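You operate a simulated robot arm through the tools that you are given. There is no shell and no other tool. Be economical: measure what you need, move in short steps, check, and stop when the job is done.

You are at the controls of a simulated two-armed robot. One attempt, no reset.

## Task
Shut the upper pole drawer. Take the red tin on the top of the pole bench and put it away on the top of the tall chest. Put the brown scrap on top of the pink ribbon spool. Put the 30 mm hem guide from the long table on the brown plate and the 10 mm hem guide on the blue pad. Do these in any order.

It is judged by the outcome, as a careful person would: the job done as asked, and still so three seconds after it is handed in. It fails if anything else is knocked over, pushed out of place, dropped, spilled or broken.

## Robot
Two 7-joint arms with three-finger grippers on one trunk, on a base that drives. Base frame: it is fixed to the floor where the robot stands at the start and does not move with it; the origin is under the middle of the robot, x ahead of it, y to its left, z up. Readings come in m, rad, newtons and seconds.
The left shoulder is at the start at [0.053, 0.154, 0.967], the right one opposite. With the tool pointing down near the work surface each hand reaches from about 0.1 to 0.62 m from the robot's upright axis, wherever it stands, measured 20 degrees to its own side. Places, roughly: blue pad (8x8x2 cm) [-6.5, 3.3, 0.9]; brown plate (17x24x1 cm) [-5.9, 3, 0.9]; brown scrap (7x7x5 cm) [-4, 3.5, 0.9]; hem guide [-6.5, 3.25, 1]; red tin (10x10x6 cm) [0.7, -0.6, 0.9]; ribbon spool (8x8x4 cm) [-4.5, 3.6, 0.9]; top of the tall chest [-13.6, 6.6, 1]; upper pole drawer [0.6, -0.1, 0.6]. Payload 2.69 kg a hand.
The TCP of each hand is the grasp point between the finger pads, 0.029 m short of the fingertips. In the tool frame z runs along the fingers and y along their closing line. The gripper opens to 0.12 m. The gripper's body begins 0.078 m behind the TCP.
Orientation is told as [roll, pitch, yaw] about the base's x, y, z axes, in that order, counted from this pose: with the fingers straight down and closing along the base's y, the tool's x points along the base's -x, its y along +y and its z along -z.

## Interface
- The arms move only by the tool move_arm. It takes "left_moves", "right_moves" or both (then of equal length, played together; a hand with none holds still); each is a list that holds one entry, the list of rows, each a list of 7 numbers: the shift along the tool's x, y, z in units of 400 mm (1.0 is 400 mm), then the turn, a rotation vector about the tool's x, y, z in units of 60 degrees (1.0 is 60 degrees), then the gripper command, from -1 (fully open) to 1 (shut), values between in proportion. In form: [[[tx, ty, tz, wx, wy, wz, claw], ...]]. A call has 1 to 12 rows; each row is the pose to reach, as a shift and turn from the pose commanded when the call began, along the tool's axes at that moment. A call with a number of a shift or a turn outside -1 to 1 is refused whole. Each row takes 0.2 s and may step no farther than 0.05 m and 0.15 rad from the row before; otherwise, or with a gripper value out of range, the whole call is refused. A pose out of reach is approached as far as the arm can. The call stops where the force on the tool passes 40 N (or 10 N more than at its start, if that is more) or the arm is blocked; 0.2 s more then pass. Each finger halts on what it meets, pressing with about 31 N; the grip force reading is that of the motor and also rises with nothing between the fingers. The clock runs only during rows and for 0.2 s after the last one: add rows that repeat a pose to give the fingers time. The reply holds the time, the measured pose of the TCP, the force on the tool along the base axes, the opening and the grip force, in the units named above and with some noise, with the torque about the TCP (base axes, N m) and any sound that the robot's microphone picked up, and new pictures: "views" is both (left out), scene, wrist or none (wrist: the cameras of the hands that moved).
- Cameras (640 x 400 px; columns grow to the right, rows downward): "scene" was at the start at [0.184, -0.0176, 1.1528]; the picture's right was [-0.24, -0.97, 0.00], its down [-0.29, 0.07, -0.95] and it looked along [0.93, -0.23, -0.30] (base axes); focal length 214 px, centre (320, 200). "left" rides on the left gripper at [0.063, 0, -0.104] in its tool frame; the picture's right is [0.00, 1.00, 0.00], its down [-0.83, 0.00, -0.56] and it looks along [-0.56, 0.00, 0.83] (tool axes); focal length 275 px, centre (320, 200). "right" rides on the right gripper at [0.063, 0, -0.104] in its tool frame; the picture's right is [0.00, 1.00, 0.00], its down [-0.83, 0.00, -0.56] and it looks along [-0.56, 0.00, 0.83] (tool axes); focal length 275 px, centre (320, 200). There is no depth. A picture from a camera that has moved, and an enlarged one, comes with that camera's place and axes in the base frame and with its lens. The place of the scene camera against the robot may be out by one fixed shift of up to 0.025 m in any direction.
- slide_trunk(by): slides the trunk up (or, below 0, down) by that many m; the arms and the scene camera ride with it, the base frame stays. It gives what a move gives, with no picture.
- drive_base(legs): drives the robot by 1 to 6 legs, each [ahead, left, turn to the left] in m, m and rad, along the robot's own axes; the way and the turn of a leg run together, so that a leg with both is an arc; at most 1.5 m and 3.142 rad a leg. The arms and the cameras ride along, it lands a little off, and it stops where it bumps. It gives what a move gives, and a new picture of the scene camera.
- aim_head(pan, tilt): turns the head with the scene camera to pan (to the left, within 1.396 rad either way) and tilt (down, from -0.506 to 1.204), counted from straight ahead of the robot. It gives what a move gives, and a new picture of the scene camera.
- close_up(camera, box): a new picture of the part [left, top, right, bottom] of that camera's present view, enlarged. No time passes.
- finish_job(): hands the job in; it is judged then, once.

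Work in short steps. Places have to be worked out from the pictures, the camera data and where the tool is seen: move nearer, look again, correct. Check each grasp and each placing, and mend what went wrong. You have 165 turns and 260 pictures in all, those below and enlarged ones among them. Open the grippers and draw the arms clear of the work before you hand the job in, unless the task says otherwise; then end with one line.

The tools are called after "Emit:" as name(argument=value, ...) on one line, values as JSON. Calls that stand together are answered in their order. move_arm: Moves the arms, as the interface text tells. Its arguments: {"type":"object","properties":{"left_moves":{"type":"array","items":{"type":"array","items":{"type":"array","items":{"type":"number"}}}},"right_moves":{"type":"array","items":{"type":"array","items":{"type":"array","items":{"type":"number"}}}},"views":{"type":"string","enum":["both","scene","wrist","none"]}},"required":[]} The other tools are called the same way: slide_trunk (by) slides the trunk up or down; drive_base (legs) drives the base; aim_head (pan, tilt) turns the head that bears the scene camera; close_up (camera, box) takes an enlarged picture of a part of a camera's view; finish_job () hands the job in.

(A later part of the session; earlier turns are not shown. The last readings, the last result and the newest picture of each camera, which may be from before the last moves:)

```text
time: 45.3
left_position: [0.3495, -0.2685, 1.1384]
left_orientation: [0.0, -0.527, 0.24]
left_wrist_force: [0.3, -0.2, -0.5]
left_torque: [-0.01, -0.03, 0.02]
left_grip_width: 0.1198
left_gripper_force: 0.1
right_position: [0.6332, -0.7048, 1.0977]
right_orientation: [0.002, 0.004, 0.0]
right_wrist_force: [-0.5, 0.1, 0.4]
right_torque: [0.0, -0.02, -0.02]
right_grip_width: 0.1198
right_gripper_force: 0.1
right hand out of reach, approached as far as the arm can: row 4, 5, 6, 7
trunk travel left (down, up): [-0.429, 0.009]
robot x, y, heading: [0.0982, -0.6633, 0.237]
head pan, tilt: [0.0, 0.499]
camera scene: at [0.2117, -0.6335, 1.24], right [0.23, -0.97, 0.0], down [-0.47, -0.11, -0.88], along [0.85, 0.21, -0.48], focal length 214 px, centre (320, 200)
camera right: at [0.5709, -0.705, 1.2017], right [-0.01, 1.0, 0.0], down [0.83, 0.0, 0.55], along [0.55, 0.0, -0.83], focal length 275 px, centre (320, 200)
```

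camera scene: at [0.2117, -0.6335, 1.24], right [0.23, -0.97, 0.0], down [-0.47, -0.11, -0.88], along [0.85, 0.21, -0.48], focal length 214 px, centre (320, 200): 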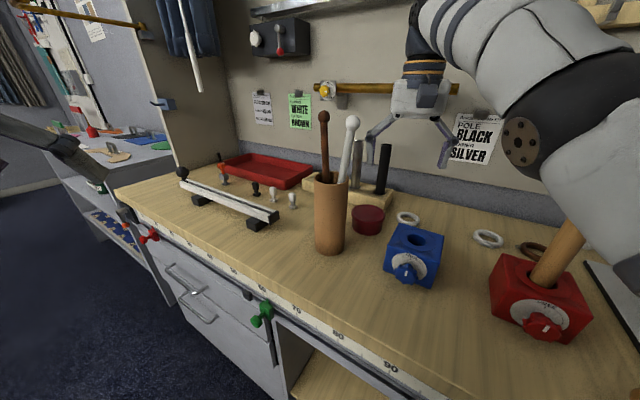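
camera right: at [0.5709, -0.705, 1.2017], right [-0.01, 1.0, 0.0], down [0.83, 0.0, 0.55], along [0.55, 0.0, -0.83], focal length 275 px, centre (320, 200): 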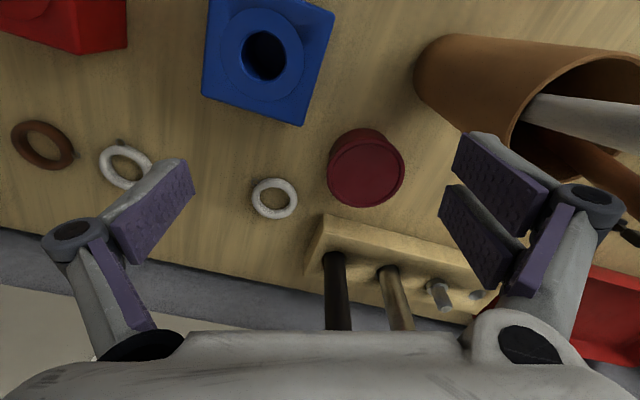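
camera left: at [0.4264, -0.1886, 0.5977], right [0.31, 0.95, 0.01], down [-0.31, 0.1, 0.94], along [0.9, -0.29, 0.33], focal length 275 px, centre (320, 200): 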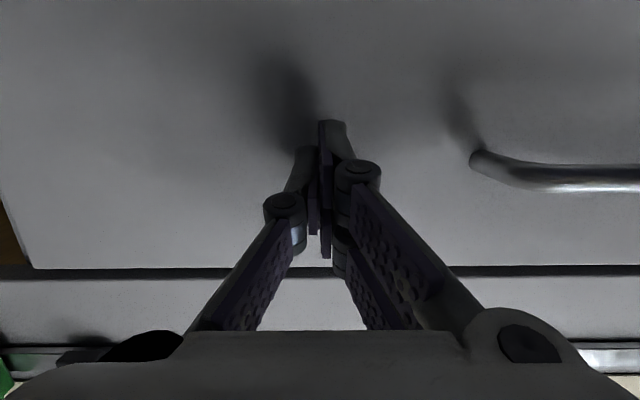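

The tin is at (0.71,-0.655); the arm is at its reach limit at this height, so I nudge the base 0.06 m closer to the bench (squarely).

Emit:
drive_base(legs=[[0.051, -0.032, 0]])

Emit:
move_arm(right_moves=[[[-0.04, 0.06, 0, 0, 0, 0, -1], [-0.06, 0.12, 0, 0, 0, 0, -1], [-0.06, 0.15, 0.05, 0, 0, 0, -1], [-0.06, 0.15, 0.1, 0, 0, 0, -1]]], views="both")

```text
time: 46.2
left_position: [0.4054, -0.2877, 1.1372]
left_orientation: [-0.001, -0.527, 0.239]
left_wrist_force: [1.6, 0.4, 0.0]
left_torque: [0.0, 0.02, 0.0]
left_grip_width: 0.1202
left_gripper_force: 0.1
right_position: [0.6901, -0.7244, 1.096]
right_orientation: [0.003, 0.007, 0.001]
right_wrist_force: [0.4, 0.8, -0.4]
right_torque: [0.03, 0.05, 0.02]
right_grip_width: 0.1199
right_gripper_force: 0.1
trunk travel left (down, up): [-0.429, 0.009]
robot x, y, heading: [0.1538, -0.6812, 0.235]
head pan, tilt: [0.0, 0.499]
camera scene: at [0.2685, -0.6528, 1.2399], right [0.24, -0.97, 0.0], down [-0.47, -0.11, -0.88], along [0.85, 0.21, -0.48], focal length 214 px, centre (320, 200)
```

scene: 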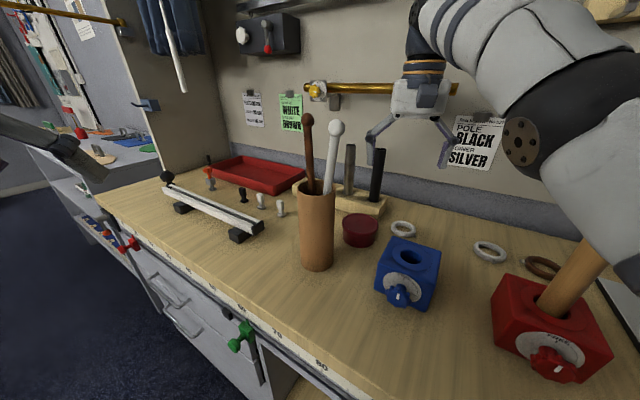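

```text
time: 47.2
left_position: [0.4046, -0.2878, 1.1373]
left_orientation: [-0.001, -0.526, 0.24]
left_wrist_force: [-0.2, -1.1, -0.2]
left_torque: [0.0, 0.0, -0.02]
left_grip_width: 0.1204
left_gripper_force: 0.0
right_position: [0.6912, -0.6827, 1.0599]
right_orientation: [0.001, 0.004, 0.0]
right_wrist_force: [-0.8, 0.7, -0.1]
right_torque: [0.01, 0.0, -0.01]
right_grip_width: 0.1197
right_gripper_force: 0.0
right hand out of reach, approached as far as the arm can: row 1, 2, 3, 4
trunk travel left (down, up): [-0.429, 0.009]
robot x, y, heading: [0.1554, -0.6803, 0.24]
head pan, tilt: [0.0, 0.499]
camera scene: at [0.2677, -0.6522, 1.2399], right [0.24, -0.97, 0.0], down [-0.47, -0.11, -0.88], along [0.85, 0.21, -0.48], focal length 214 px, centre (320, 200)
camera right: at [0.6283, -0.683, 1.1663], right [-0.01, 1.0, 0.0], down [0.83, 0.0, 0.55], along [0.55, 0.0, -0.83], focal length 275 px, centre (320, 200)
```

scene: 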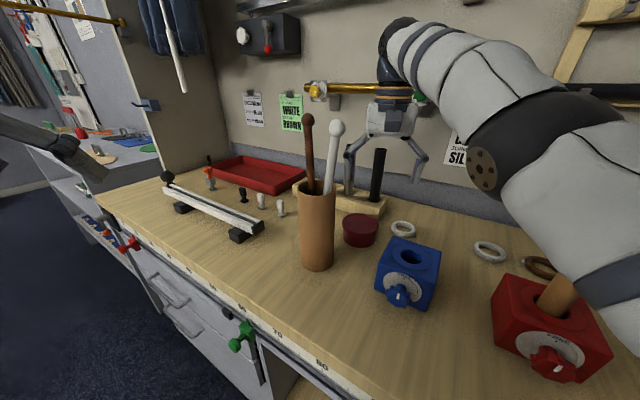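
right: 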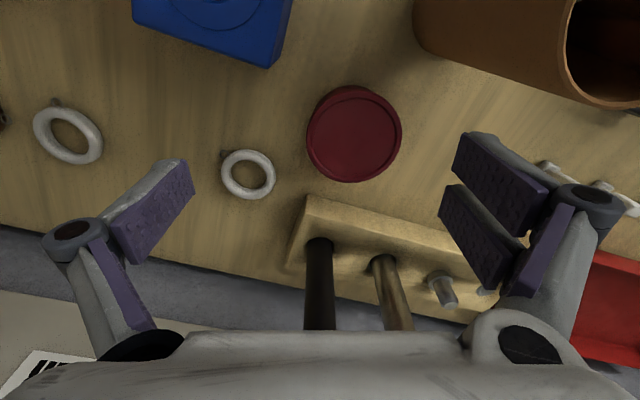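

Tin centre now measured about (0.718,-0.651). I test a pure descent of 4 cm to see how the commanded pose relates to the measured one.

Emit:
move_arm(right_moves=[[[0, 0, 0.05, 0, 0, 0, -1], [0, 0, 0.1, 0, 0, 0, -1]]], views="none")

```text
time: 47.9
left_position: [0.4052, -0.2868, 1.1385]
left_orientation: [0.0, -0.527, 0.241]
left_wrist_force: [0.0, -0.2, 0.3]
left_torque: [-0.03, -0.01, 0.02]
left_grip_width: 0.1199
left_gripper_force: 0.1
right_position: [0.6923, -0.6826, 1.0174]
right_orientation: [0.001, 0.005, 0.002]
right_wrist_force: [-0.5, -0.2, -0.1]
right_torque: [0.01, 0.01, -0.04]
right_grip_width: 0.1201
right_gripper_force: 0.1
trunk travel left (down, up): [-0.429, 0.009]
robot x, y, heading: [0.1509, -0.6818, 0.234]
head pan, tilt: [0.0, 0.499]
```

Commands follow the reached pose. Now I centre over the tin and look.

Emit:
move_arm(right_moves=[[[-0.03, 0.04, 0, 0, 0, 0, -1], [-0.065, 0.08, 0, 0, 0, 0, -1], [-0.065, 0.08, 0, 0, 0, 0, -1]]], views="both")

```text
time: 48.6
left_position: [0.4054, -0.2885, 1.1385]
left_orientation: [0.001, -0.527, 0.241]
left_wrist_force: [-0.3, 0.9, -0.2]
left_torque: [0.02, 0.03, 0.0]
left_grip_width: 0.1203
left_gripper_force: 0.1
right_position: [0.6967, -0.6613, 1.0152]
right_orientation: [0.004, 0.004, 0.002]
right_wrist_force: [0.0, 0.6, 0.2]
right_torque: [0.02, 0.0, 0.01]
right_grip_width: 0.12
right_gripper_force: 0.0
right hand out of reach, approached as far as the arm can: row 1, 2, 3
trunk travel left (down, up): [-0.429, 0.009]
robot x, y, heading: [0.1537, -0.6834, 0.237]
head pan, tilt: [0.0, 0.499]
camera scene: at [0.2678, -0.6526, 1.2399], right [0.24, -0.97, 0.0], down [-0.47, -0.11, -0.88], along [0.85, 0.21, -0.48], focal length 214 px, centre (320, 200)
camera right: at [0.6354, -0.6607, 1.1205], right [-0.01, 1.0, 0.0], down [0.83, 0.0, 0.55], along [0.55, 0.0, -0.83], focal length 275 px, centre (320, 200)
```

scene: 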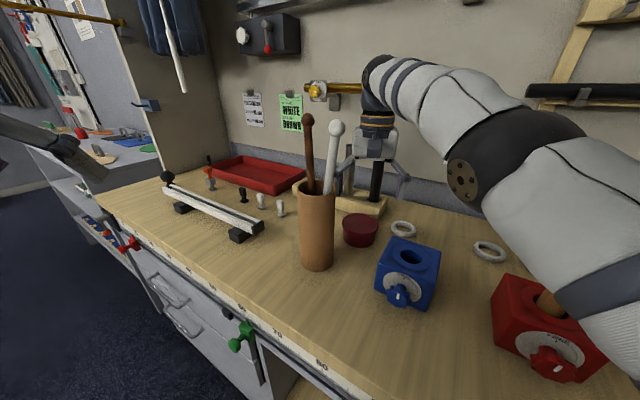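
right: 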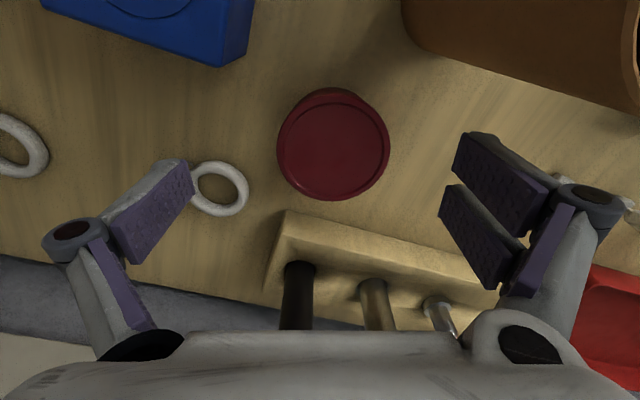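

Need about 2 cm further ahead and 1 cm left. I rotate yaw slightly toward the robot's heading, which should ease reach, and go on.

Emit:
move_arm(right_moves=[[[0, 0, 0, 0, 0, -0.1, -1], [0, 0, 0, 0, 0, -0.2, -1], [-0.03, 0.015, 0.01, 0, 0, -0.2, -1], [-0.055, 0.025, 0.02, 0, 0, -0.2, -1], [-0.055, 0.025, 0.04, 0, 0, -0.2, -1]]], views="wrist")

```text
time: 49.9
left_position: [0.405, -0.2871, 1.1378]
left_orientation: [0.001, -0.528, 0.241]
left_wrist_force: [0.2, 0.2, -0.7]
left_torque: [-0.01, -0.01, -0.01]
left_grip_width: 0.1202
left_gripper_force: 0.0
right_position: [0.7013, -0.6592, 1.0051]
right_orientation: [0.003, 0.003, 0.212]
right_wrist_force: [0.1, 0.4, -0.1]
right_torque: [0.02, 0.02, 0.02]
right_grip_width: 0.1202
right_gripper_force: 0.0
right hand out of reach, approached as far as the arm can: row 3, 4, 5
trunk travel left (down, up): [-0.429, 0.009]
robot x, y, heading: [0.1512, -0.6817, 0.239]
head pan, tilt: [0.0, 0.499]
camera right: at [0.6407, -0.6728, 1.1095], right [-0.21, 0.98, 0.0], down [0.81, 0.18, 0.55], along [0.54, 0.12, -0.83], focal length 275 px, centre (320, 200)
```

right: 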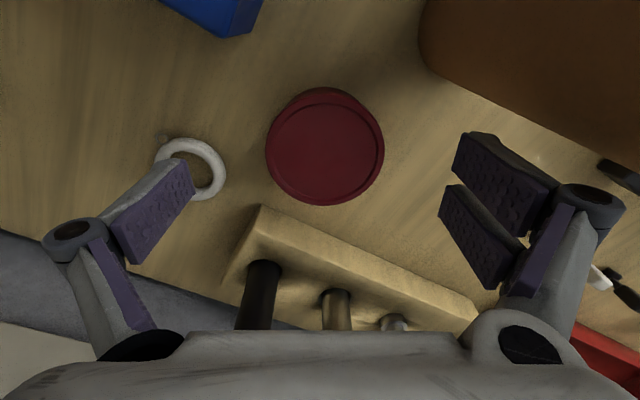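

Arm is at its limit; the base can supply the last 2 cm straight ahead along its heading.

Emit:
drive_base(legs=[[0.022, 0.004, 0]])

Emit:
close_up(camera="right", box=[0, 0, 640, 400])

```text
time: 50.6
left_position: [0.4249, -0.2783, 1.138]
left_orientation: [0.0, -0.527, 0.242]
left_wrist_force: [0.2, 0.2, 0.4]
left_torque: [-0.05, 0.02, -0.02]
left_grip_width: 0.1197
left_gripper_force: 0.1
right_position: [0.7228, -0.6507, 1.0036]
right_orientation: [0.003, 0.003, 0.211]
right_wrist_force: [0.1, 0.0, -0.1]
right_torque: [-0.04, 0.05, 0.02]
right_grip_width: 0.12
right_gripper_force: 0.0
trunk travel left (down, up): [-0.429, 0.009]
robot x, y, heading: [0.1768, -0.6743, 0.243]
head pan, tilt: [0.0, 0.499]
camera scene: at [0.2892, -0.643, 1.2399], right [0.24, -0.97, 0.0], down [-0.47, -0.11, -0.88], along [0.85, 0.21, -0.48], focal length 214 px, centre (320, 200)
```

scene: 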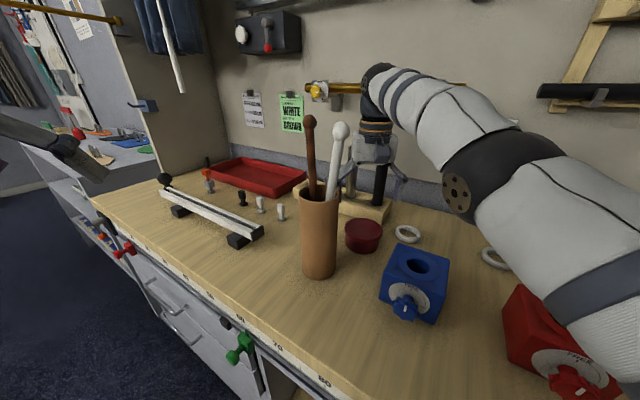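

```text
1.00 times, centred on (320, 200) of right (not enlarged: the box is as wide or as high as the picture)
camera zoom: at [0.6621, -0.6631, 1.1096], right [-0.21, 0.98, 0.0], down [0.81, 0.18, 0.55], along [0.54, 0.12, -0.83], focal length 275 px, centre (320, 200)
```

zoom: 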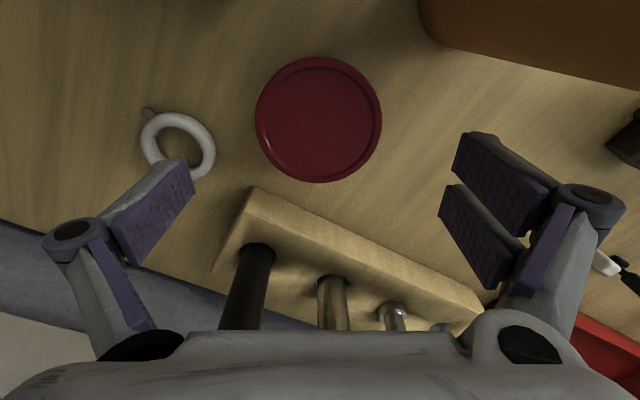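

The tin is centred under the TCP. I descend 0.095 m straight down in small rows.

Emit:
move_arm(right_moves=[[[0, 0, 0.06, 0, 0, 0, -1], [0, 0, 0.12, 0, 0, 0, -1], [0, 0, 0.18, 0, 0, 0, -1], [0, 0, 0.235, 0, 0, 0, -1], [0, 0, 0.235, 0, 0, 0, -1]]], views="both")

```text
time: 51.9
left_position: [0.4258, -0.2779, 1.1371]
left_orientation: [0.0, -0.528, 0.243]
left_wrist_force: [0.3, -0.8, 1.1]
left_torque: [-0.01, 0.0, -0.01]
left_grip_width: 0.1203
left_gripper_force: 0.1
right_position: [0.7237, -0.6502, 0.9121]
right_orientation: [0.001, 0.005, 0.212]
right_wrist_force: [-1.0, 0.7, 0.0]
right_torque: [0.01, -0.01, -0.02]
right_grip_width: 0.1201
right_gripper_force: 0.0
trunk travel left (down, up): [-0.429, 0.009]
robot x, y, heading: [0.1728, -0.6752, 0.239]
head pan, tilt: [0.0, 0.499]
camera scene: at [0.2884, -0.6433, 1.24], right [0.24, -0.97, 0.0], down [-0.47, -0.11, -0.88], along [0.85, 0.21, -0.48], focal length 214 px, centre (320, 200)
camera right: at [0.6622, -0.6619, 1.0167], right [-0.21, 0.98, 0.0], down [0.81, 0.18, 0.55], along [0.54, 0.12, -0.83], focal length 275 px, centre (320, 200)
```

scene: 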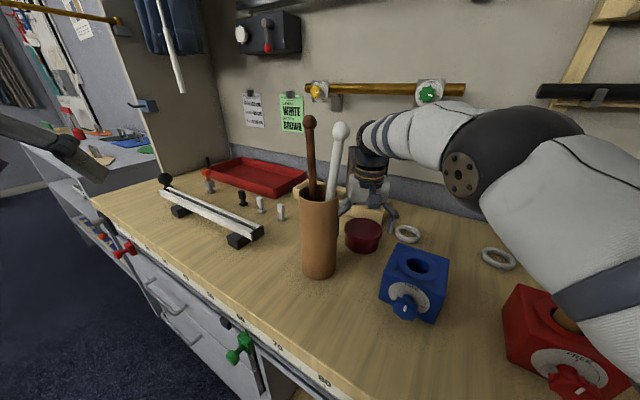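
right: 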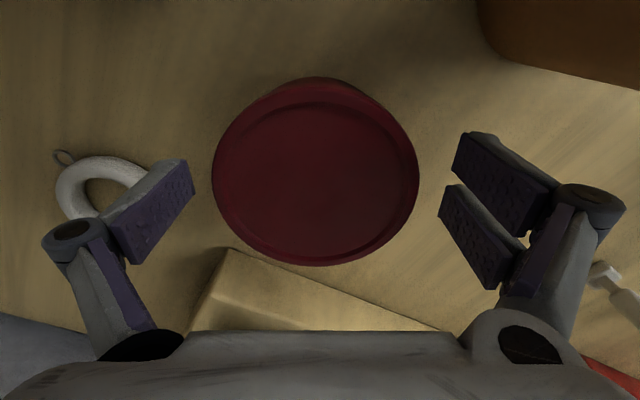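

Tin top is around z 0.90 (tin 10 cm wide), well centred. I go down 2.7 cm more and close.

Emit:
move_arm(right_moves=[[[0, 0, 0.035, 0, 0, 0, -1], [0, 0, 0.067, 0, 0, 0, -1], [0, 0, 0.067, 0, 0, 0, -0.3], [0, 0, 0.067, 0, 0, 0, 0.4], [0, 0, 0.067, 0, 0, 0, 1], [0, 0, 0.067, 0, 0, 0, 1], [0, 0, 0.067, 0, 0, 0, 1]]], views="wrist")

```text
time: 53.5
left_position: [0.425, -0.2785, 1.1375]
left_orientation: [0.0, -0.529, 0.24]
left_wrist_force: [0.4, 0.0, 0.3]
left_torque: [0.02, -0.01, -0.01]
left_grip_width: 0.1201
left_gripper_force: 0.0
right_position: [0.722, -0.6498, 0.8852]
right_orientation: [0.004, 0.006, 0.21]
right_wrist_force: [0.3, -0.6, -0.2]
right_torque: [-0.06, -0.03, 0.01]
right_grip_width: 0.0939
right_gripper_force: 30.9
trunk travel left (down, up): [-0.429, 0.009]
robot x, y, heading: [0.1725, -0.6749, 0.239]
head pan, tilt: [0.0, 0.499]
camera right: at [0.6612, -0.6627, 0.9898], right [-0.21, 0.98, 0.0], down [0.81, 0.18, 0.55], along [0.54, 0.12, -0.83], focal length 275 px, centre (320, 200)
```

right: 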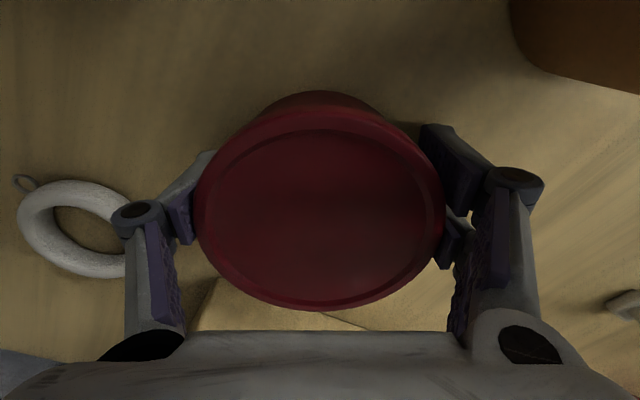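

Grip holds at 94 mm. I lift 0.11 m, then shift right away from the cylinder.

Emit:
move_arm(right_moves=[[[0, 0, -0.07, 0, 0, 0, 1], [0, 0, -0.14, 0, 0, 0, 1], [0, 0, -0.21, 0, 0, 0, 1], [0, 0, -0.28, 0, 0, 0, 1], [0.03, -0.06, -0.29, 0, 0, 0, 1], [0.05, -0.13, -0.3, 0, 0, 0, 1], [0.05, -0.2, -0.33, 0, 0, 0, 1], [0.05, -0.2, -0.4, 0, 0, 0, 1], [0.05, -0.2, -0.47, 0, 0, 0, 1]]], views="both")

```text
time: 55.5
left_position: [0.4262, -0.2787, 1.1379]
left_orientation: [-0.001, -0.528, 0.241]
left_wrist_force: [0.6, -0.3, 0.0]
left_torque: [0.0, 0.04, -0.02]
left_grip_width: 0.12
left_gripper_force: 0.0
right_position: [0.719, -0.7336, 1.0724]
right_orientation: [0.004, 0.003, 0.212]
right_wrist_force: [-0.3, -0.3, -1.9]
right_torque: [0.02, 0.0, -0.02]
right_grip_width: 0.094
right_gripper_force: 31.1
trunk travel left (down, up): [-0.429, 0.009]
robot x, y, heading: [0.1746, -0.6749, 0.236]
head pan, tilt: [0.0, 0.499]
camera scene: at [0.2888, -0.6435, 1.2399], right [0.24, -0.97, 0.0], down [-0.47, -0.11, -0.88], along [0.85, 0.21, -0.48], focal length 214 px, centre (320, 200)
camera right: at [0.6589, -0.7462, 1.1777], right [-0.21, 0.98, 0.0], down [0.81, 0.18, 0.55], along [0.54, 0.12, -0.83], focal length 275 px, centre (320, 200)
```

scene: 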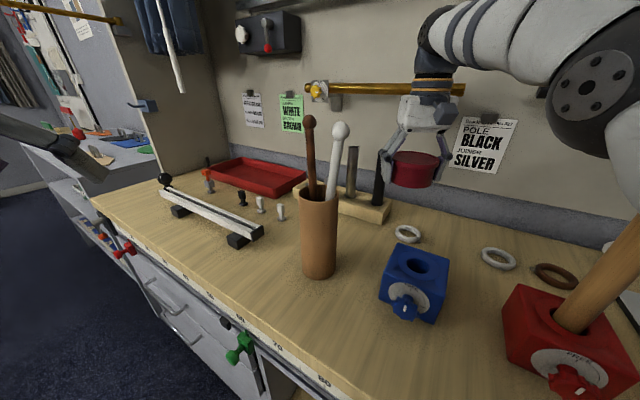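
right: 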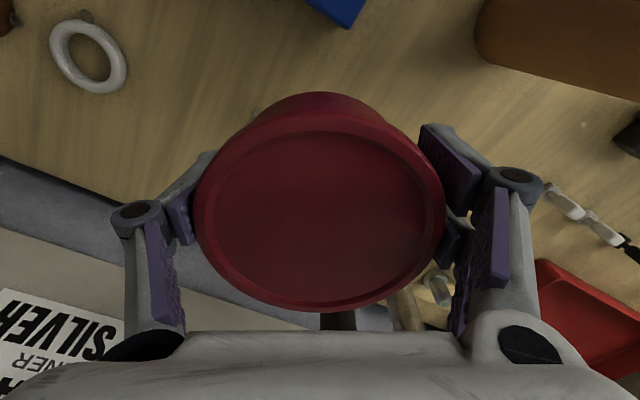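

Tin is held cleanly. I drive straight back along base -x (keeping clear of the rods and the red box's stick).

Emit:
drive_base(legs=[[-0.15, 0.036, 0]])

Emit:
drive_base(legs=[[-0.3, 0.05, 0]])

```text
time: 56.8
left_position: [0.2739, -0.2776, 1.139]
left_orientation: [0.001, -0.528, 0.241]
left_wrist_force: [-0.6, 0.4, 0.6]
left_torque: [0.01, -0.02, -0.02]
left_grip_width: 0.1198
left_gripper_force: 0.0
right_position: [0.5659, -0.7339, 1.0727]
right_orientation: [0.004, 0.004, 0.213]
right_wrist_force: [-0.3, 0.8, -2.1]
right_torque: [0.03, 0.0, -0.01]
right_grip_width: 0.094
right_gripper_force: 31.1
trunk travel left (down, up): [-0.429, 0.009]
robot x, y, heading: [0.0194, -0.6719, 0.24]
head pan, tilt: [0.0, 0.499]
camera scene: at [0.1355, -0.6424, 1.2399], right [0.23, -0.97, 0.0], down [-0.47, -0.11, -0.88], along [0.85, 0.21, -0.48], focal length 214 px, centre (320, 200)
```

scene: 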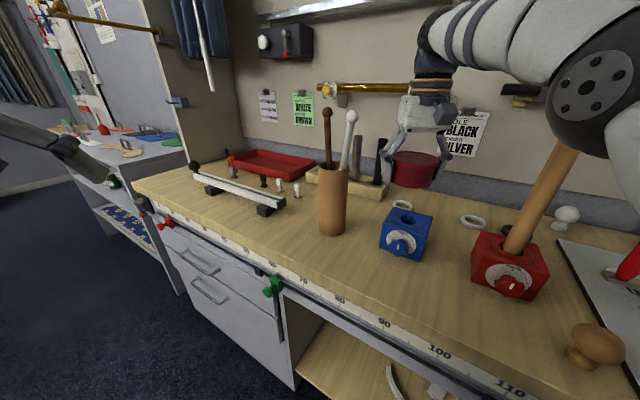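

```text
time: 58.9
left_position: [-0.0397, -0.3009, 1.1372]
left_orientation: [0.0, -0.526, 0.246]
left_wrist_force: [-0.8, 0.3, 0.1]
left_torque: [0.0, -0.01, -0.01]
left_grip_width: 0.1201
left_gripper_force: 0.1
right_position: [0.2591, -0.7532, 1.0737]
right_orientation: [0.004, 0.002, 0.217]
right_wrist_force: [-0.2, -0.1, -2.8]
right_torque: [0.03, -0.02, 0.02]
right_grip_width: 0.0943
right_gripper_force: 31.3
trunk travel left (down, up): [-0.429, 0.009]
robot x, y, heading: [-0.2865, -0.6972, 0.246]
head pan, tilt: [0.0, 0.499]
camera scene: at [-0.1728, -0.6658, 1.2399], right [0.24, -0.97, 0.0], down [-0.46, -0.12, -0.88], along [0.85, 0.21, -0.48], focal length 214 px, centre (320, 200)
```

scene: 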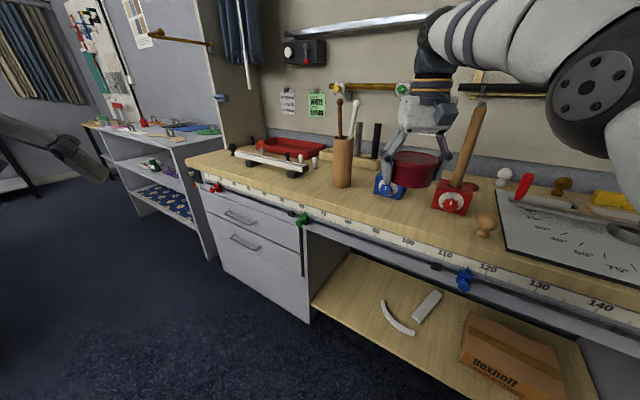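

All stands as before. I draw the right hand in close, and look left to plan the drive.

Emit:
move_arm(right_moves=[[[0.1, 0, 0, 0, 0, 0, 1], [0.2, 0, 0, 0, 0, 0, 1], [0.3, 0, 0, 0, 0, 0, 1], [0.4, 0, 0, 0, 0, 0, 1]]], views="none")

Emit:
drive_base(legs=[[-0.15, 0, 0], [0, 0, 1.4]])

Emit:
aim_head(pan=1.0, tilt=0.25)

```text
time: 59.9
left_position: [-0.0373, -0.3013, 1.138]
left_orientation: [0.001, -0.527, 0.246]
left_wrist_force: [0.5, 0.7, 0.0]
left_torque: [-0.03, -0.03, -0.01]
left_grip_width: 0.1199
left_gripper_force: 0.1
right_position: [0.1006, -0.7897, 1.072]
right_orientation: [0.004, 0.002, 0.218]
right_wrist_force: [-0.3, 0.3, -2.0]
right_torque: [0.0, -0.02, 0.04]
right_grip_width: 0.0942
right_gripper_force: 31.0
trunk travel left (down, up): [-0.429, 0.009]
robot x, y, heading: [-0.2864, -0.6946, 0.241]
head pan, tilt: [0.0, 0.499]
```

```text
time: 64.7
left_position: [-0.7709, -0.4113, 1.1375]
left_orientation: [-0.001, -0.527, 1.625]
left_wrist_force: [0.0, 0.0, -0.1]
left_torque: [0.01, -0.01, -0.01]
left_grip_width: 0.1201
left_gripper_force: 0.0
right_position: [-0.2622, -0.3669, 1.0715]
right_orientation: [0.004, 0.004, 1.595]
right_wrist_force: [-0.1, 0.3, -2.5]
right_torque: [-0.02, 0.02, -0.01]
right_grip_width: 0.0941
right_gripper_force: 30.9
trunk travel left (down, up): [-0.429, 0.009]
robot x, y, heading: [-0.4317, -0.7324, 1.622]
head pan, tilt: [0.0, 0.499]
camera scene: at [-0.4231, -0.6218, 1.2399], right [1.0, 0.05, 0.0], down [0.02, -0.48, -0.88], along [-0.05, 0.88, -0.48], focal length 214 px, centre (320, 200)
```

scene: 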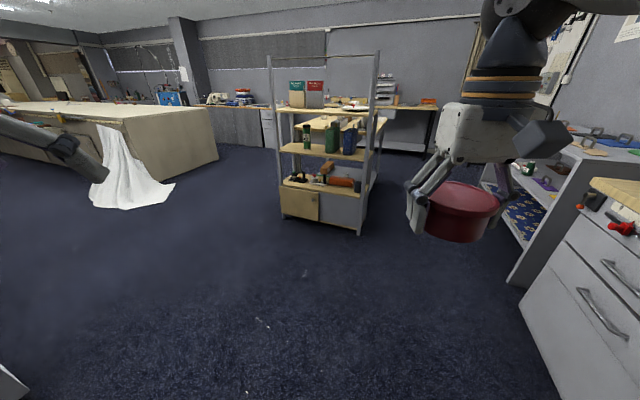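

```text
time: 65.9
left_position: [-0.7701, -0.4116, 1.1379]
left_orientation: [0.002, -0.527, 1.625]
left_wrist_force: [-0.5, 0.9, 0.6]
left_torque: [0.01, -0.02, 0.02]
left_grip_width: 0.1199
left_gripper_force: 0.0
right_position: [-0.2623, -0.3674, 1.072]
right_orientation: [0.003, 0.006, 1.595]
right_wrist_force: [0.2, -1.1, -2.0]
right_torque: [-0.02, 0.01, -0.01]
right_grip_width: 0.0941
right_gripper_force: 31.3
trunk travel left (down, up): [-0.429, 0.009]
robot x, y, heading: [-0.4293, -0.7309, 1.623]
head pan, tilt: [1.0, 0.25]
camera scene: at [-0.4994, -0.6662, 1.263], right [0.5, 0.87, 0.0], down [0.21, -0.12, -0.97], along [-0.84, 0.48, -0.25], focal length 214 px, centre (320, 200)
```

scene: 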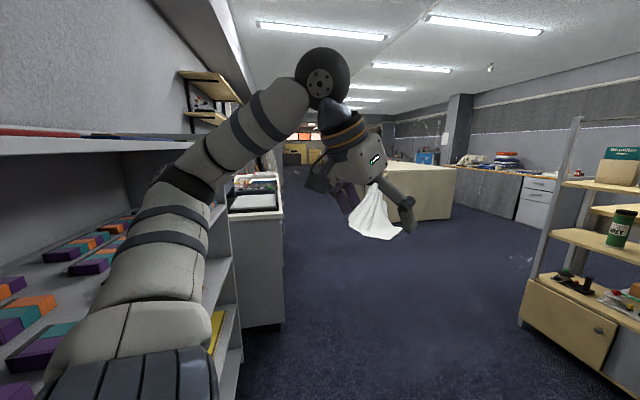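

The rolling rack stands ahead, shelves to the left; the long table lies beyond to the left (end face x≈-2.6). I drive clear between them.

Emit:
drive_base(legs=[[0.75, 0, 0], [0.65, 1.25, 0]])

Emit:
aim_head(pan=0.4, tilt=0.3)

```text
time: 79.5
left_position: [-2.0932, 0.93, 1.1373]
left_orientation: [0.003, -0.526, 1.623]
left_wrist_force: [-0.2, -0.1, 0.6]
left_torque: [0.03, -0.04, 0.01]
left_grip_width: 0.1199
left_gripper_force: 0.1
right_position: [-1.5862, 0.9731, 1.0712]
right_orientation: [0.003, 0.004, 1.593]
right_wrist_force: [1.1, -0.5, -2.9]
right_torque: [-0.03, -0.01, -0.02]
right_grip_width: 0.0938
right_gripper_force: 30.9
trunk travel left (down, up): [-0.429, 0.009]
robot x, y, heading: [-1.7542, 0.6036, 1.617]
head pan, tilt: [1.0, 0.25]
camera scene: at [-1.8235, 0.6744, 1.263], right [0.5, 0.87, 0.0], down [0.21, -0.12, -0.97], along [-0.84, 0.48, -0.25], focal length 214 px, centre (320, 200)
```

scene: 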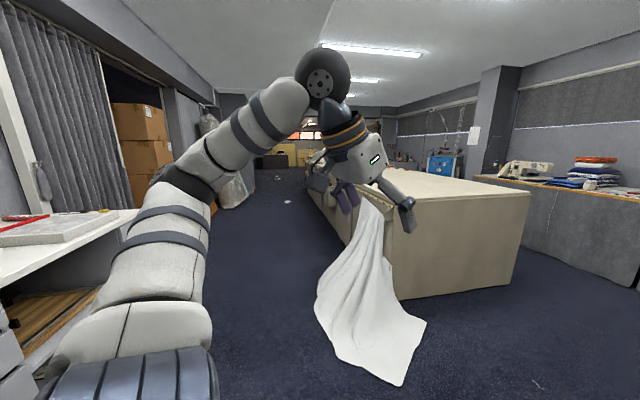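

```text
time: 80.5
left_position: [-2.0928, 0.9291, 1.1365]
left_orientation: [0.0, -0.527, 1.622]
left_wrist_force: [0.4, 0.3, 0.4]
left_torque: [-0.02, 0.04, 0.02]
left_grip_width: 0.12
left_gripper_force: 0.1
right_position: [-1.5864, 0.9729, 1.0712]
right_orientation: [0.004, 0.004, 1.591]
right_wrist_force: [-0.7, -0.8, -2.2]
right_torque: [-0.04, 0.02, 0.0]
right_grip_width: 0.094
right_gripper_force: 31.1
trunk travel left (down, up): [-0.429, 0.009]
robot x, y, heading: [-1.7529, 0.6076, 1.621]
head pan, tilt: [0.4, 0.3]
camera scene: at [-1.783, 0.7119, 1.2583], right [0.9, 0.43, 0.0], down [0.13, -0.27, -0.96], along [-0.41, 0.86, -0.3], focal length 214 px, centre (320, 200)
```

scene: 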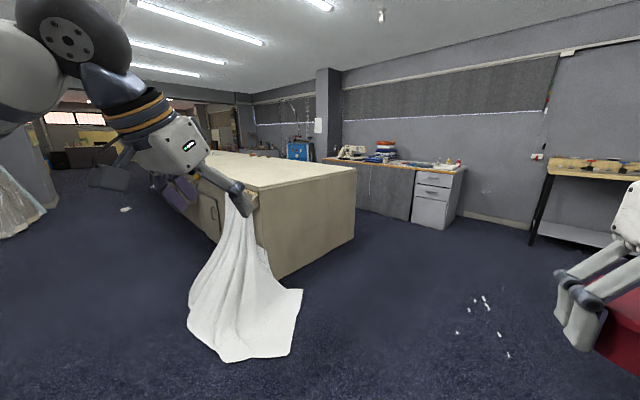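

The table is a long island, angled; its near side runs along roughly (-0.92,0.38). The tin's chest is at the far end of the near aisle. I turn along the aisle and drive, swinging wide of the hanging cloth.

Emit:
drive_base(legs=[[0, 0, 1.13], [1.06, 0.45, 0], [1.0, -0.1, 0]])

Emit:
aim_head(pan=-0.3, tilt=0.3)

```text
time: 93.8
left_position: [-4.2053, 0.8585, 1.1376]
left_orientation: [-0.001, -0.527, 2.801]
left_wrist_force: [0.3, 0.2, 0.3]
left_torque: [-0.02, -0.05, -0.02]
left_grip_width: 0.12
left_gripper_force: 0.0
right_position: [-4.0503, 1.3435, 1.0711]
right_orientation: [0.002, 0.007, 2.77]
right_wrist_force: [0.6, -0.3, -2.3]
right_torque: [-0.01, -0.04, 0.02]
right_grip_width: 0.0936
right_gripper_force: 30.6
trunk travel left (down, up): [-0.429, 0.009]
robot x, y, heading: [-3.7783, 1.0483, 2.798]
head pan, tilt: [0.4, 0.3]
camera scene: at [-3.8734, 1.0545, 1.2583], right [-0.06, 1.0, 0.0], down [0.3, 0.02, -0.96], along [-0.95, -0.05, -0.3], focal length 214 px, centre (320, 200)
```

scene: 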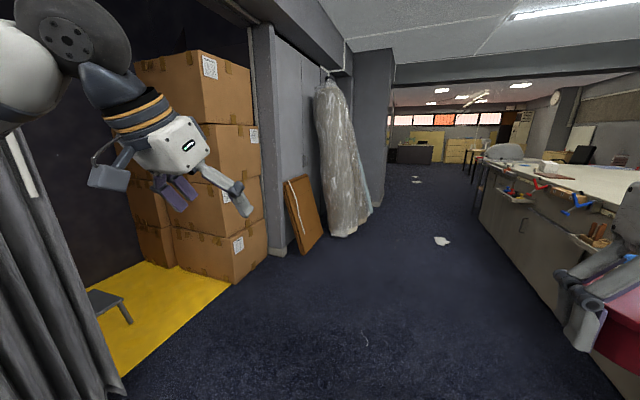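

```text
time: 94.9
left_position: [-4.2048, 0.8589, 1.138]
left_orientation: [0.0, -0.528, 2.8]
left_wrist_force: [-1.1, -0.4, -0.3]
left_torque: [-0.02, -0.02, -0.05]
left_grip_width: 0.1201
left_gripper_force: 0.1
right_position: [-4.0515, 1.3442, 1.0719]
right_orientation: [0.002, 0.003, 2.77]
right_wrist_force: [-0.4, -1.0, -3.2]
right_torque: [0.03, 0.02, -0.01]
right_grip_width: 0.0937
right_gripper_force: 30.4
trunk travel left (down, up): [-0.429, 0.009]
robot x, y, heading: [-3.7776, 1.0517, 2.803]
head pan, tilt: [-0.3, 0.3]
camera scene: at [-3.8546, 1.1156, 1.2583], right [0.6, 0.8, 0.0], down [0.24, -0.18, -0.96], along [-0.76, 0.57, -0.3], focal length 214 px, centre (320, 200)
```

scene: 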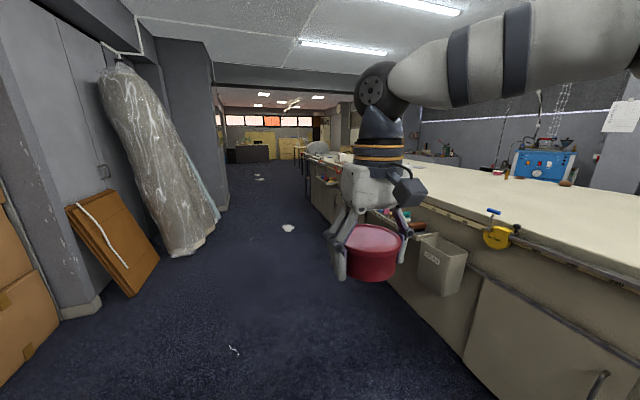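

The aisle runs at about 150° heading, straight to the chest. I turn slightly and drive along it, keeping left of the table's hanging things.

Emit:
drive_base(legs=[[0, 0, -0.17], [1.4, 0.35, 0], [1.4, 0, 0]])

Emit:
aim_head(pan=-0.6, tilt=0.5)

```text
time: 109.3
left_position: [-6.8413, 1.9536, 1.138]
left_orientation: [0.0, -0.526, 2.665]
left_wrist_force: [-0.2, 0.0, 0.3]
left_torque: [0.01, 0.01, 0.03]
left_grip_width: 0.1197
left_gripper_force: 0.1
right_position: [-6.6223, 2.4139, 1.0707]
right_orientation: [0.002, 0.006, 2.634]
right_wrist_force: [-0.5, 0.1, -1.6]
right_torque: [-0.01, -0.04, 0.01]
right_grip_width: 0.0933
right_gripper_force: 30.5
trunk travel left (down, up): [-0.429, 0.009]
robot x, y, heading: [-6.3918, 2.0866, 2.662]
head pan, tilt: [-0.3, 0.3]
camera scene: at [-6.4602, 2.1626, 1.2583], right [0.7, 0.71, 0.0], down [0.21, -0.21, -0.96], along [-0.68, 0.67, -0.3], focal length 214 px, centre (320, 200)
```

scene: 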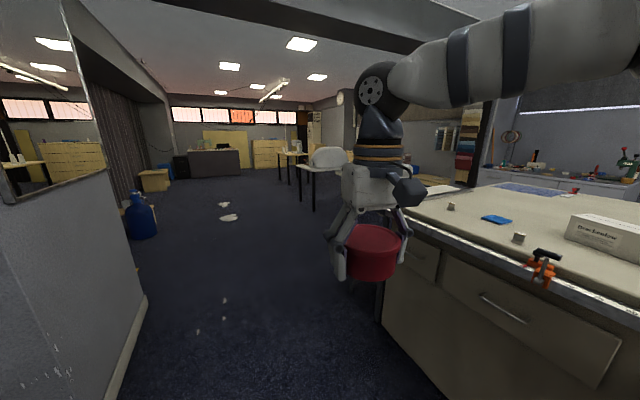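

```text
time: 110.1
left_position: [-6.8417, 1.9546, 1.1383]
left_orientation: [0.0, -0.527, 2.662]
left_wrist_force: [0.3, 0.0, -0.6]
left_torque: [0.03, -0.04, -0.05]
left_grip_width: 0.1199
left_gripper_force: 0.0
right_position: [-6.6219, 2.4143, 1.0709]
right_orientation: [0.003, 0.004, 2.633]
right_wrist_force: [0.1, 0.8, -3.4]
right_torque: [-0.02, -0.02, 0.02]
right_grip_width: 0.0932
right_gripper_force: 31.1
trunk travel left (down, up): [-0.429, 0.009]
robot x, y, heading: [-6.3911, 2.0862, 2.663]
head pan, tilt: [-0.6, 0.499]
camera scene: at [-6.4365, 2.177, 1.2399], right [0.88, 0.47, 0.0], down [0.22, -0.42, -0.88], along [-0.41, 0.78, -0.48], focal length 214 px, centre (320, 200)
```

scene: 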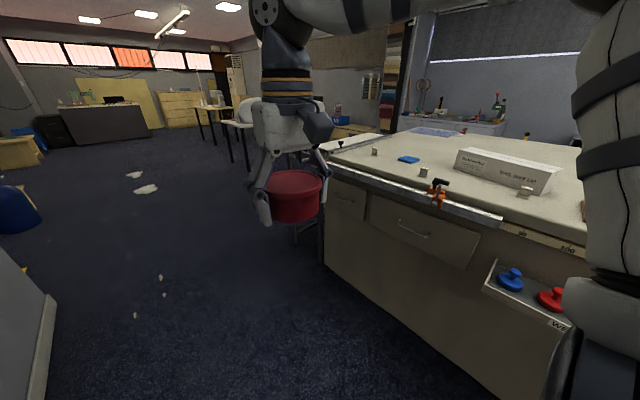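

I see the guides and blue pad on this end of the long table. First the tin: I zoom at the far end to plan the way to the chest.

Emit:
aim_head(pan=0.0, tilt=0.2)

Emit:
close_up(camera="scene", box=[200, 80, 480, 255])

```text
time: 111.1
left_position: [-6.8415, 1.954, 1.1374]
left_orientation: [0.001, -0.527, 2.663]
left_wrist_force: [0.4, -0.8, -1.1]
left_torque: [0.01, 0.0, -0.03]
left_grip_width: 0.1201
left_gripper_force: 0.0
right_position: [-6.6218, 2.4139, 1.0718]
right_orientation: [0.003, 0.006, 2.636]
right_wrist_force: [0.2, -0.9, -2.5]
right_torque: [-0.01, -0.03, 0.01]
right_grip_width: 0.0931
right_gripper_force: 30.8
trunk travel left (down, up): [-0.429, 0.009]
robot x, y, heading: [-6.394, 2.0864, 2.658]
head pan, tilt: [0.0, 0.201]
camera scene: at [-6.4763, 2.14, 1.2675], right [0.46, 0.89, 0.0], down [0.18, -0.09, -0.98], along [-0.87, 0.45, -0.2], focal length 214 px, centre (320, 200)
```

scene: 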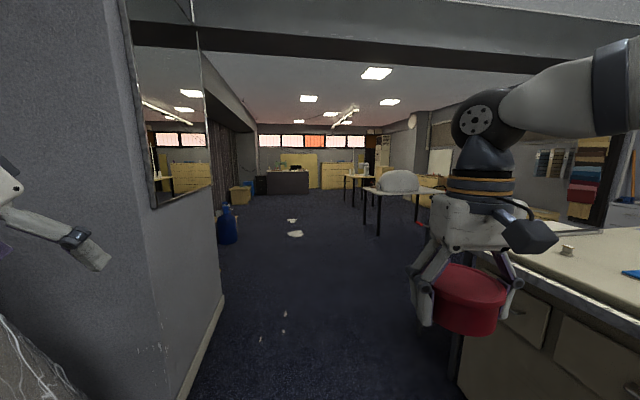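

```text
2.29 times, centred on (340, 168) of scene
camera zoom: at [-6.4763, 2.14, 1.2675], right [0.46, 0.89, 0.0], down [0.18, -0.09, -0.98], along [-0.87, 0.45, -0.2], focal length 490 px, centre (274, 274)
```

zoom: 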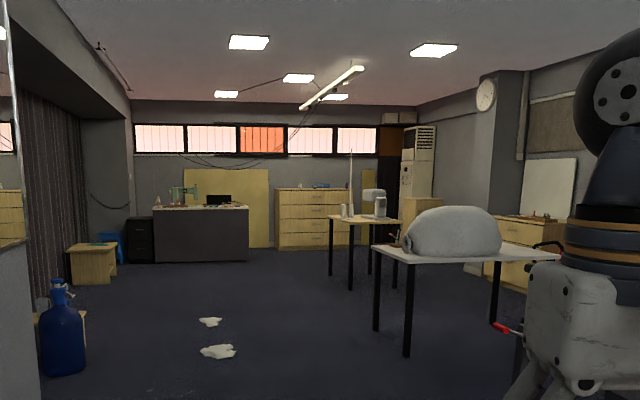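

The chest is the four-drawer yellow one straight down the aisle, slightly right; the way is clear if I keep left of the tables. I drive 5.9 m ahead.

Emit:
drive_base(legs=[[1.5, 0, 0], [1.5, 0, 0], [1.5, 0, 0], [1.2, 0, 0]])

```text
time: 138.6
left_position: [-11.9968, 4.5957, 1.1389]
left_orientation: [0.001, -0.526, 2.648]
left_wrist_force: [0.2, 0.6, 0.4]
left_torque: [-0.02, 0.01, 0.03]
left_grip_width: 0.1203
left_gripper_force: 0.0
right_position: [-11.7708, 5.052, 1.0711]
right_orientation: [0.005, 0.005, 2.619]
right_wrist_force: [0.4, -0.6, -2.6]
right_torque: [-0.02, -0.02, -0.02]
right_grip_width: 0.093
right_gripper_force: 31.1
trunk travel left (down, up): [-0.429, 0.009]
robot x, y, heading: [-11.5479, 4.7197, 2.652]
head pan, tilt: [0.0, 0.201]
camera scene: at [-11.6294, 4.7758, 1.2676], right [0.48, 0.88, 0.0], down [0.18, -0.1, -0.98], along [-0.86, 0.47, -0.2], focal length 214 px, centre (320, 200)
```

scene: 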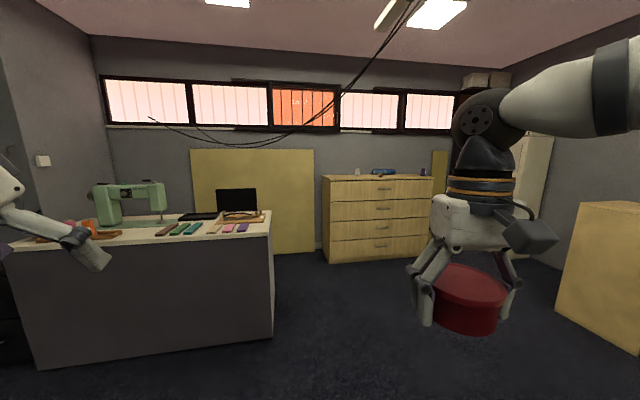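

The chest is about 2.4 m ahead, ~0.65 m right, top z≈1.0, slightly turned. I move over to the right of the desk and nearer, then look from above.

Emit:
drive_base(legs=[[0.5, -0.55, 0], [0.8, 0, 0], [0, 0, 0.22]])

Emit:
aim_head(pan=0.0, tilt=0.4)

```text
time: 143.5
left_position: [-12.1838, 5.2744, 1.1378]
left_orientation: [0.002, -0.528, 2.656]
left_wrist_force: [0.0, -0.1, -0.7]
left_torque: [-0.02, 0.01, 0.02]
left_grip_width: 0.12
left_gripper_force: 0.1
right_position: [-11.963, 5.732, 1.0701]
right_orientation: [0.002, 0.006, 2.624]
right_wrist_force: [-0.3, -0.4, -2.4]
right_torque: [-0.05, -0.04, 0.0]
right_grip_width: 0.0929
right_gripper_force: 30.8
trunk travel left (down, up): [-0.429, 0.009]
robot x, y, heading: [-11.7354, 5.4015, 2.654]
head pan, tilt: [0.0, 0.201]
stopped in leg 1: the robot was blocked; the commanded pose is now the measured one
camera scene: at [-11.819, 5.4579, 1.2675], right [0.47, 0.88, 0.0], down [0.18, -0.09, -0.98], along [-0.87, 0.46, -0.2], focal length 214 px, centre (320, 200)
```

scene: 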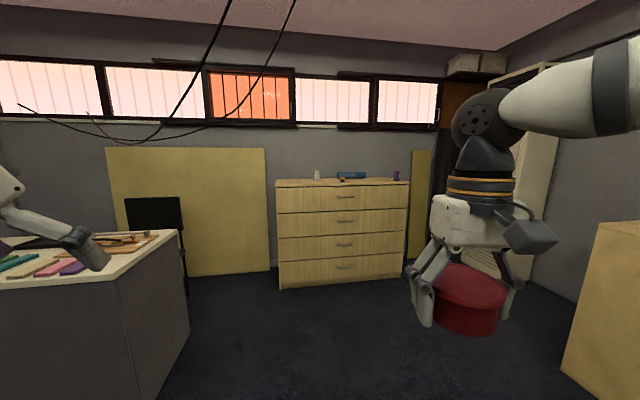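

```text
time: 144.2
left_position: [-12.1858, 5.2742, 1.1372]
left_orientation: [0.002, -0.527, 2.656]
left_wrist_force: [0.2, 0.2, 0.2]
left_torque: [-0.03, -0.02, 0.0]
left_grip_width: 0.12
left_gripper_force: 0.0
right_position: [-11.9633, 5.7322, 1.072]
right_orientation: [0.003, 0.005, 2.627]
right_wrist_force: [0.3, 0.3, -2.5]
right_torque: [0.0, -0.03, 0.01]
right_grip_width: 0.0929
right_gripper_force: 31.2
trunk travel left (down, up): [-0.429, 0.009]
robot x, y, heading: [-11.7342, 5.4012, 2.654]
head pan, tilt: [0.0, 0.4]
camera scene: at [-11.8184, 5.4575, 1.2491], right [0.47, 0.88, 0.0], down [0.34, -0.18, -0.92], along [-0.81, 0.43, -0.39], focal length 214 px, centre (320, 200)
```

scene: 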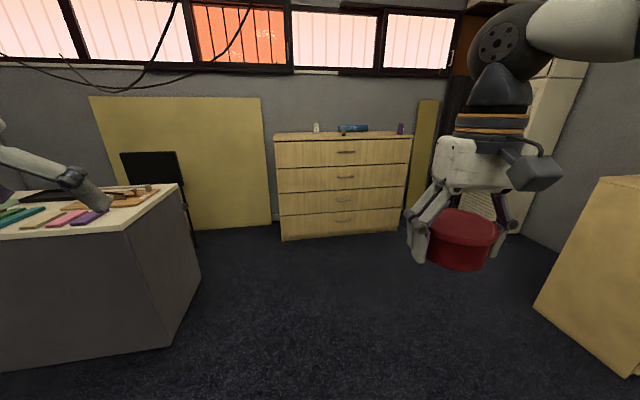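

The base was blocked near the end of the sideways leg. I look to the right to see by what.

Emit:
aim_head(pan=-1.35, tilt=0.6)

```text
time: 145.7
left_position: [-12.1851, 5.2741, 1.1387]
left_orientation: [0.003, -0.527, 2.658]
left_wrist_force: [-0.5, -0.9, 0.0]
left_torque: [-0.02, -0.01, 0.0]
left_grip_width: 0.1199
left_gripper_force: 0.1
right_position: [-11.9632, 5.7326, 1.0717]
right_orientation: [0.002, 0.005, 2.629]
right_wrist_force: [-0.6, -0.8, -2.8]
right_torque: [-0.01, 0.0, 0.05]
right_grip_width: 0.0928
right_gripper_force: 30.7
trunk travel left (down, up): [-0.429, 0.009]
robot x, y, heading: [-11.7368, 5.4024, 2.651]
head pan, tilt: [-1.349, 0.6]
camera scene: at [-11.7134, 5.4994, 1.2308], right [0.97, -0.26, 0.0], down [-0.15, -0.55, -0.83], along [0.22, 0.8, -0.56], focal length 214 px, centre (320, 200)
```

scene: 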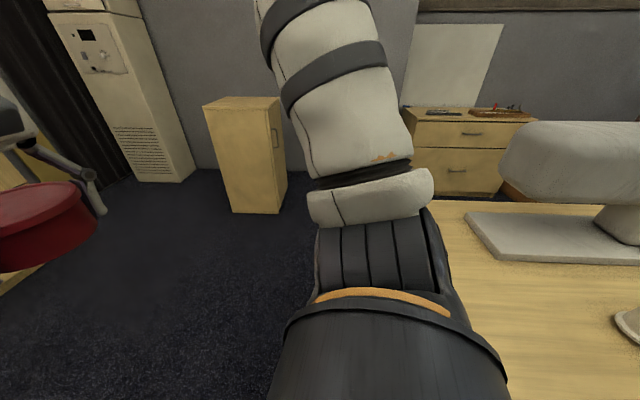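

The right shoulder/base came up against a pressing table's edge. I shift left a bit, then go ahead toward the chest.

Emit:
drive_base(legs=[[0, 0.05, 0], [0.75, -0.05, 0], [0.25, -0.3, 0.15]])

Emit:
aim_head(pan=-0.1, tilt=0.6)

```text
time: 153.1
left_position: [-12.952, 5.9608, 1.1372]
left_orientation: [0.003, -0.528, 2.791]
left_wrist_force: [-0.3, 0.5, 0.0]
left_torque: [-0.02, -0.01, 0.0]
left_grip_width: 0.1202
left_gripper_force: 0.0
right_position: [-12.7931, 6.4442, 1.0708]
right_orientation: [0.003, 0.005, 2.763]
right_wrist_force: [0.1, -0.2, -2.6]
right_torque: [0.02, -0.02, 0.0]
right_grip_width: 0.0928
right_gripper_force: 30.8
trunk travel left (down, up): [-0.429, 0.009]
robot x, y, heading: [-12.5244, 6.147, 2.794]
head pan, tilt: [-1.349, 0.6]
camera scene: at [-12.5142, 6.2459, 1.2308], right [0.99, -0.13, 0.0], down [-0.07, -0.56, -0.82], along [0.11, 0.82, -0.57], focal length 214 px, centre (320, 200)
```

scene: 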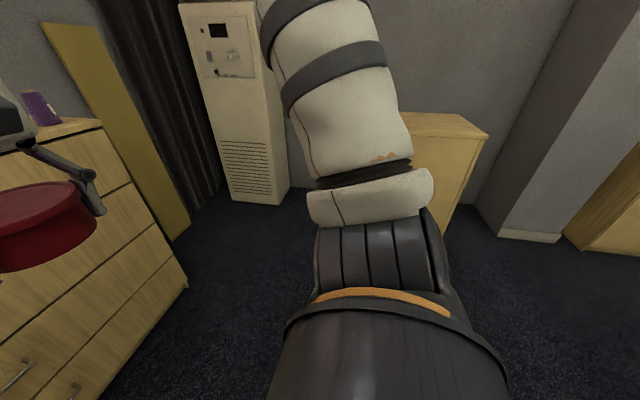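

```text
time: 154.5
left_position: [-12.951, 5.9622, 1.1379]
left_orientation: [-0.001, -0.526, 2.793]
left_wrist_force: [-0.2, -1.4, 0.1]
left_torque: [0.03, 0.01, 0.01]
left_grip_width: 0.1202
left_gripper_force: 0.0
right_position: [-12.7944, 6.4443, 1.0708]
right_orientation: [0.002, 0.004, 2.763]
right_wrist_force: [0.1, 0.0, -1.7]
right_torque: [0.02, 0.0, -0.01]
right_grip_width: 0.0927
right_gripper_force: 31.1
trunk travel left (down, up): [-0.429, 0.009]
robot x, y, heading: [-12.5265, 6.1459, 2.79]
head pan, tilt: [-0.099, 0.6]
camera scene: at [-12.6051, 6.1966, 1.2308], right [0.44, 0.9, 0.0], down [0.51, -0.25, -0.83], along [-0.74, 0.36, -0.57], focal length 214 px, centre (320, 200)
```

scene: 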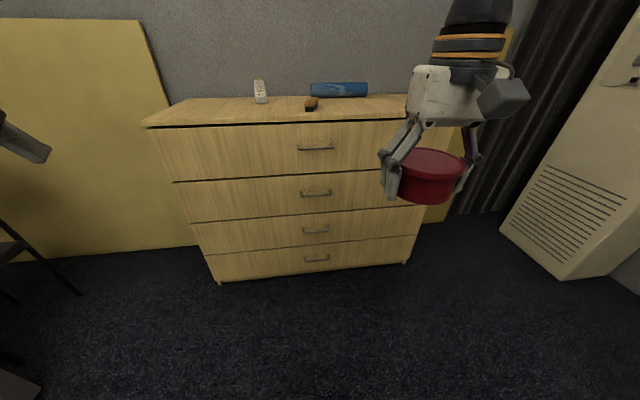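

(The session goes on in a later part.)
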